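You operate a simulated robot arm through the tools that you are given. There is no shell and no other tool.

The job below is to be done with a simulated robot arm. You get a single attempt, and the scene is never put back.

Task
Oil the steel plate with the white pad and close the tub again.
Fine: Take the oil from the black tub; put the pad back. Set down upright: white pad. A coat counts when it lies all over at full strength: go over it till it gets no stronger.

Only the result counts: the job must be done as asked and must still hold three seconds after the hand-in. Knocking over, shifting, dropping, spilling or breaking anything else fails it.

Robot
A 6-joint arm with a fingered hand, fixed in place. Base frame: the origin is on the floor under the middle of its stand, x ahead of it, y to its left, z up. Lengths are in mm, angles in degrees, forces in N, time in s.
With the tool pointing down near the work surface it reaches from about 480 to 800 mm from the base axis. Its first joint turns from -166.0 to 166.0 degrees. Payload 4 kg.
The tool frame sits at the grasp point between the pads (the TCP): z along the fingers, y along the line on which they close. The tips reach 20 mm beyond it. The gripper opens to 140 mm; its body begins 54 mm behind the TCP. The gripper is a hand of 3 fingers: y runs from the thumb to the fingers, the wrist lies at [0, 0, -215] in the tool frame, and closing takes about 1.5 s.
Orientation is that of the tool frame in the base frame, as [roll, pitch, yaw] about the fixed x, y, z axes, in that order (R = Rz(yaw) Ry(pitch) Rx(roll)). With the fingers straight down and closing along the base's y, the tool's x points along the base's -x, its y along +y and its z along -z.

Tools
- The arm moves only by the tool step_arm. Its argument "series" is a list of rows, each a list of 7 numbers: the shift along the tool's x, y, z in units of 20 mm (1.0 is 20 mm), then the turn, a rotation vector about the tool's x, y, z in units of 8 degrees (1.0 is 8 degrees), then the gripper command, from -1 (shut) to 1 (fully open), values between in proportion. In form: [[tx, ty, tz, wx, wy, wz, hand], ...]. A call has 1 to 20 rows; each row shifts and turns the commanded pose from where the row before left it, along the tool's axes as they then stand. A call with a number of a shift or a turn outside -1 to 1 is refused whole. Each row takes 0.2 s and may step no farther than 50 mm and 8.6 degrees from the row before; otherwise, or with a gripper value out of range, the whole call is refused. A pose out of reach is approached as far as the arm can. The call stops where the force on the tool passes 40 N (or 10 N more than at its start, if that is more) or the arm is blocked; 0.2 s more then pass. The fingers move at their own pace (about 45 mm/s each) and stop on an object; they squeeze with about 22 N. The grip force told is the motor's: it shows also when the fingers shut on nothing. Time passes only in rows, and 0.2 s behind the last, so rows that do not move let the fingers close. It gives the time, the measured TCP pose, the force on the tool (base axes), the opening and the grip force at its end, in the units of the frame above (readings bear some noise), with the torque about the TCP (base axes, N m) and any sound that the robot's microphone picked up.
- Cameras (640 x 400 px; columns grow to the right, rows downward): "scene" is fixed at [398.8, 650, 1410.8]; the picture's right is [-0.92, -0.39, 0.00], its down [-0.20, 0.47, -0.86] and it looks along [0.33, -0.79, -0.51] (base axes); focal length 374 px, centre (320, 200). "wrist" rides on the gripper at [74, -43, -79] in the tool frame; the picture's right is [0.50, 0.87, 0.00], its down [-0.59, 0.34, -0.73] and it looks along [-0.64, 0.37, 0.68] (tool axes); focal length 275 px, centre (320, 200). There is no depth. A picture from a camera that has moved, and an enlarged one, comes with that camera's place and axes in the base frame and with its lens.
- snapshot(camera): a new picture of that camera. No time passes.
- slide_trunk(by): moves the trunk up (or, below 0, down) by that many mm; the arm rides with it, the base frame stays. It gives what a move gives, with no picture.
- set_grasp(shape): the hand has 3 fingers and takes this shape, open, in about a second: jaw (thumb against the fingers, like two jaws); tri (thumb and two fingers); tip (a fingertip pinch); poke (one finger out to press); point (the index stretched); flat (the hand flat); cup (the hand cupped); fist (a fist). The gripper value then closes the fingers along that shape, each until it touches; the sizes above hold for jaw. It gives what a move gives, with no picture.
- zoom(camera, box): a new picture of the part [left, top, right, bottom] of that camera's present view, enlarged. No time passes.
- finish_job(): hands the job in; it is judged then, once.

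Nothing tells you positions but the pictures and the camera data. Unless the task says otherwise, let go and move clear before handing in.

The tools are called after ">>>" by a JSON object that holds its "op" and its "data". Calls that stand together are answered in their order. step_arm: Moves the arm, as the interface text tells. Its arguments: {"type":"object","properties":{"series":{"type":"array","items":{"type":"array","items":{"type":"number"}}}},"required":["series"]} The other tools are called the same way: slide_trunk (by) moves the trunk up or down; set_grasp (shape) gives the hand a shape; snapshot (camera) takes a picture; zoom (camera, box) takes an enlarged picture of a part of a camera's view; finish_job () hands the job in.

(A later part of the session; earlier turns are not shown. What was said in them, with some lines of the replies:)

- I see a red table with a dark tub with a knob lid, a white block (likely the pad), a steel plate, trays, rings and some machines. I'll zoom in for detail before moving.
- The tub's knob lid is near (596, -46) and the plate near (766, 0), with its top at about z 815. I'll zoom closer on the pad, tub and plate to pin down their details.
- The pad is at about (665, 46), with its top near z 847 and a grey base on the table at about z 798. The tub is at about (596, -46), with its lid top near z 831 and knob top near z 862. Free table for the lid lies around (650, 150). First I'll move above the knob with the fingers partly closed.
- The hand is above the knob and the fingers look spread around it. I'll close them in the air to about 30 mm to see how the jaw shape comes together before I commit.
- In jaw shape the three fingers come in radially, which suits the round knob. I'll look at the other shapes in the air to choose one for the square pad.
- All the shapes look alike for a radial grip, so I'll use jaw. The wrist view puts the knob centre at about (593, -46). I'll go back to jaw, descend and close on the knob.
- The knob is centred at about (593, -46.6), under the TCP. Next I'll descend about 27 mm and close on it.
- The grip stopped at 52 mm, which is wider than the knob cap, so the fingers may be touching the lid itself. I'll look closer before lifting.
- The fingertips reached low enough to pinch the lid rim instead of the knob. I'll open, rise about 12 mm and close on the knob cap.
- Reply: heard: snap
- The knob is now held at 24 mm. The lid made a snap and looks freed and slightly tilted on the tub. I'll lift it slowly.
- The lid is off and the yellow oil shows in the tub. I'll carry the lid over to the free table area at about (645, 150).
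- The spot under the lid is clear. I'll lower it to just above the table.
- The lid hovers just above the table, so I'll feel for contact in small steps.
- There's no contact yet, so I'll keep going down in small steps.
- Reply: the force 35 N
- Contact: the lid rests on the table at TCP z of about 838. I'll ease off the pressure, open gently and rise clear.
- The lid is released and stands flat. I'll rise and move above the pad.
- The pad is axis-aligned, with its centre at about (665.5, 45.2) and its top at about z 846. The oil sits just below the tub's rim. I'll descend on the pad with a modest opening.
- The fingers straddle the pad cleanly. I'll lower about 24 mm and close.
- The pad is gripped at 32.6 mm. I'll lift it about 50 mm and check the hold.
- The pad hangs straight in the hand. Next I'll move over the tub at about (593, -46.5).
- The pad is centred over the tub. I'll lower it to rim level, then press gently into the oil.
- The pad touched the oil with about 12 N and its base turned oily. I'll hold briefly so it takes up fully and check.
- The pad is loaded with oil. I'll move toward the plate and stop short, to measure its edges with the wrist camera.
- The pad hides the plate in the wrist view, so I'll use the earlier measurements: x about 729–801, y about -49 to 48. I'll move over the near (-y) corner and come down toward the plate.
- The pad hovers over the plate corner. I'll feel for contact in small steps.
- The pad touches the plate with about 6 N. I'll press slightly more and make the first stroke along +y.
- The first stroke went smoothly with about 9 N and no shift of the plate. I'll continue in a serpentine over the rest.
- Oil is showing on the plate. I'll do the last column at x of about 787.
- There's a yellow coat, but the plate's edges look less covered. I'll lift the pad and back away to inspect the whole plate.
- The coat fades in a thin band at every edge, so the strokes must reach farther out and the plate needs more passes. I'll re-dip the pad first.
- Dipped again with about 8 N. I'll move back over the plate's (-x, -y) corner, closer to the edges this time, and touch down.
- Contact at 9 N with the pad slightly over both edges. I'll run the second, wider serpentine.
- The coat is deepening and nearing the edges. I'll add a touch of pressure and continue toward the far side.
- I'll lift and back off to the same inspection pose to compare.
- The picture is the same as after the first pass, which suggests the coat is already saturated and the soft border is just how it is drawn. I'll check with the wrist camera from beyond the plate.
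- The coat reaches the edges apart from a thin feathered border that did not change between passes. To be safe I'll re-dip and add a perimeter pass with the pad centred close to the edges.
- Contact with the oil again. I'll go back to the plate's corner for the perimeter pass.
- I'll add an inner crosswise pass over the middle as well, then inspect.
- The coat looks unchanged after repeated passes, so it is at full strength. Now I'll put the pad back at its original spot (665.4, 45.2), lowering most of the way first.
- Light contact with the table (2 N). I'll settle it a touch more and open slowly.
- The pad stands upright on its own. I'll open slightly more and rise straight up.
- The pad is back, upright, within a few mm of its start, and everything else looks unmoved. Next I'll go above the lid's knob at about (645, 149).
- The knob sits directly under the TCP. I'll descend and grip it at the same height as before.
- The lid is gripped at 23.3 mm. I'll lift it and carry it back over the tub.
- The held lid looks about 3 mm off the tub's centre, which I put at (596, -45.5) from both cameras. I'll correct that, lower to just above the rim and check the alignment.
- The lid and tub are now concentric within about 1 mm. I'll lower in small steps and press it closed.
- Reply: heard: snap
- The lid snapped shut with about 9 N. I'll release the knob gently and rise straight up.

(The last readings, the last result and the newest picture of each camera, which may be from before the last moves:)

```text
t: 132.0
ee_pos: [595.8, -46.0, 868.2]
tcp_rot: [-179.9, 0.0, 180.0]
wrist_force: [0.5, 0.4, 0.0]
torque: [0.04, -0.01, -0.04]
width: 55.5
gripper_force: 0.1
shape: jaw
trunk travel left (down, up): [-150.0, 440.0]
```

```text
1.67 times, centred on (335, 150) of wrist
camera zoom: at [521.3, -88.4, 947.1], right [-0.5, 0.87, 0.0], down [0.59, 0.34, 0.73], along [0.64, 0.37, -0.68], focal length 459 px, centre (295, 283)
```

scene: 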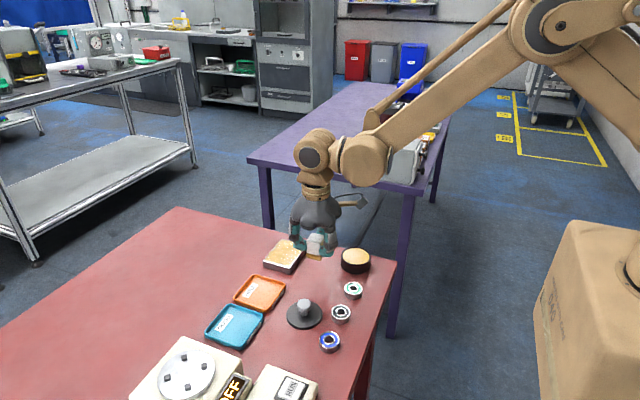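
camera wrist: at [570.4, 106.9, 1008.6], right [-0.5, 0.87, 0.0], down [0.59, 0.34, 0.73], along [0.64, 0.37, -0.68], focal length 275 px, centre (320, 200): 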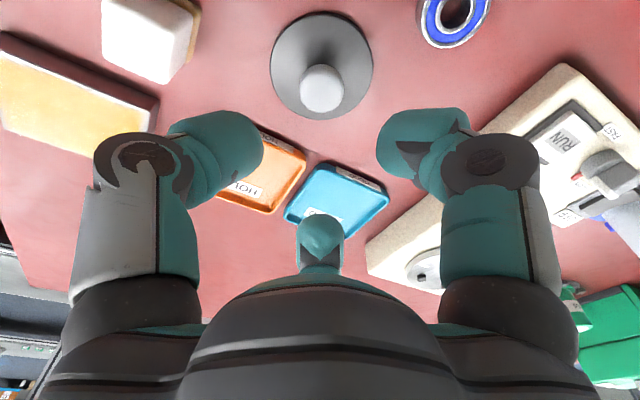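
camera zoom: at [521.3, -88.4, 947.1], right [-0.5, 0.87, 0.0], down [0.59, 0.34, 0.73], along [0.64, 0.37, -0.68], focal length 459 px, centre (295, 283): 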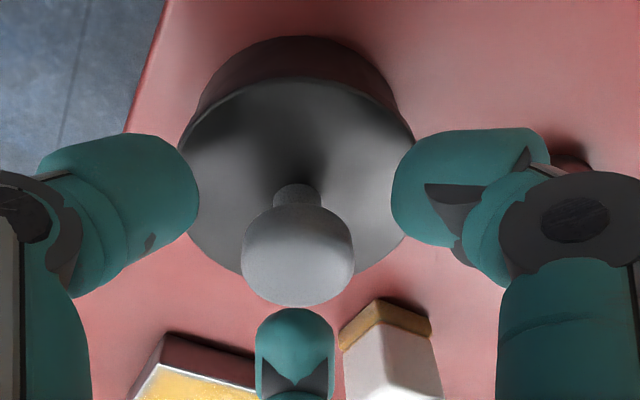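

The lid sits flat and the fingers are clear. I'll rise and check the final scene.

>>> {"op": "step_arm", "data": {"series": [[0, 0, -0.2, 0, 0, 0, -0.2], [0, 0, -0.5, 0, 0, 0, -0.2], [0, 0, -0.9, 0, 0, 0, -0.2], [0, 0, -1, 0, 0, 0, -0.2], [0, 0, -1, 0, 0, 0, -0.2], [0, 0, -1, 0, 0, 0, -0.2], [0, 0, -1, 0, 0, 0, -0.2], [0.8, 0.3, -1, 0, 0, 0, -0.2], [0.8, 0.3, -1, 0, 0, 0, -0.2], [0.8, 0.3, -1, 0, 0, 0, -0.2], [0.8, 0.3, -1, 0, 0, 0, -0.2], [0.8, 0.3, -1, 0, 0, 0, -0.2], [0.8, 0.3, -1, 0, 0, 0, -0.2], [0, 0, 0, 0, 0, 0, -0.2]]}}

>>> {"op": "zoom", "data": {"camera": "scene", "box": [325, 230, 385, 280]}}

>>> {"op": "zoom", "data": {"camera": "scene", "box": [220, 220, 400, 360]}}

>>> {"op": "snapshot", "data": {"camera": "wrist"}}

>>> {"op": "zoom", "data": {"camera": "scene", "box": [255, 230, 315, 280]}}

```text
t: 135.0
ee_pos: [498.5, -8.9, 1101.4]
tcp_rot: [-179.9, 0.0, -180.0]
wrist_force: [-0.4, 0.9, -0.7]
torque: [0.0, -0.02, 0.0]
width: 55.6
gripper_force: 0.1
shape: jaw
trunk travel left (down, up): [-150.0, 440.0]
```

```text
8.00 times, centred on (355, 255) of scene
camera zoom: at [398.8, 650.0, 1410.8], right [-0.92, -0.39, 0.0], down [-0.2, 0.47, -0.86], along [0.33, -0.79, -0.51], focal length 2993 px, centre (40, -240)
```

zoom: 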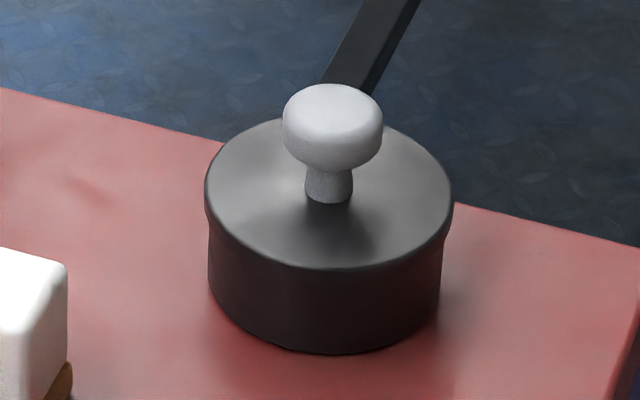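

```text
2.86 times, centred on (310, 290) of scene
camera zoom: at [398.8, 650.0, 1410.8], right [-0.92, -0.39, 0.0], down [-0.2, 0.47, -0.86], along [0.33, -0.79, -0.51], focal length 1069 px, centre (349, -57)
```

zoom: 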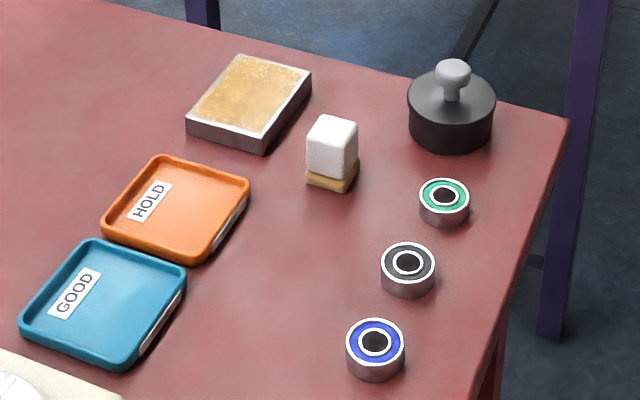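

```text
taken
camera wrist: at [425.0, -51.6, 1179.6], right [-0.5, 0.87, 0.0], down [0.59, 0.34, 0.73], along [0.64, 0.37, -0.68], focal length 275 px, centre (320, 200)
```

wrist: 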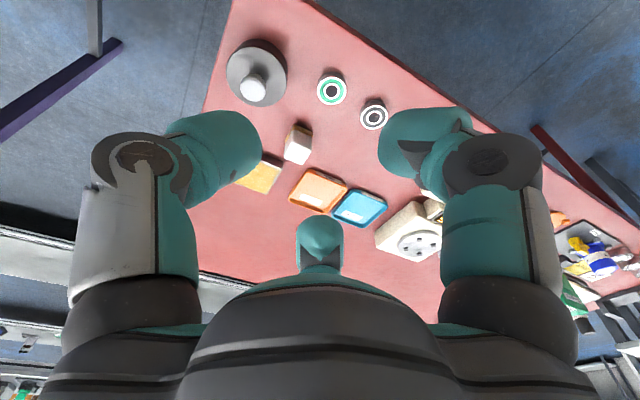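

```text
8.00 times, centred on (285, 255) of scene
camera zoom: at [398.8, 650.0, 1410.8], right [-0.92, -0.39, 0.0], down [-0.2, 0.47, -0.86], along [0.33, -0.79, -0.51], focal length 2993 px, centre (600, -240)
```

zoom: 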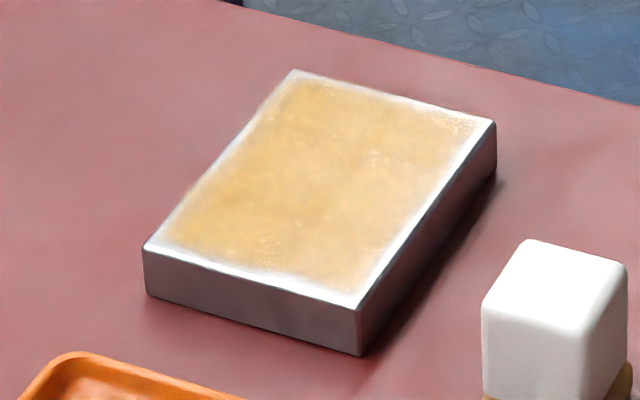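

The tub is closed and looks just as it did at the start. The plate is evenly coated and hasn't moved, the pad stands upright within a few mm of its spot, and nothing else was disturbed. The hand is clear, so I'm handing in.

>>> {"op": "finish_job", "data": {}}

```text
The job is handed in.
```

The steel plate is oiled, the tub is closed and the pad is back. I've handed the job in, but no verdict has come back yet.

- **Coat:** I dipped the pad three times and went over the whole plate with overlapping strokes, with extra strokes right along the edges. The coat looked the same after the later passes, so I took it as full strength. A thin pale border still shows along the plate's edges; it didn't change as the strokes reached further out, so I took it to be how the picture draws the coat.
- **Tub:** The lid snapped shut and looks the same as at the start.
- **Pad:** It stands upright about 3 mm from where it started; I didn't nudge it back.
- **Everything else:** The plate, trays and rings look unmoved, and the hand is clear.
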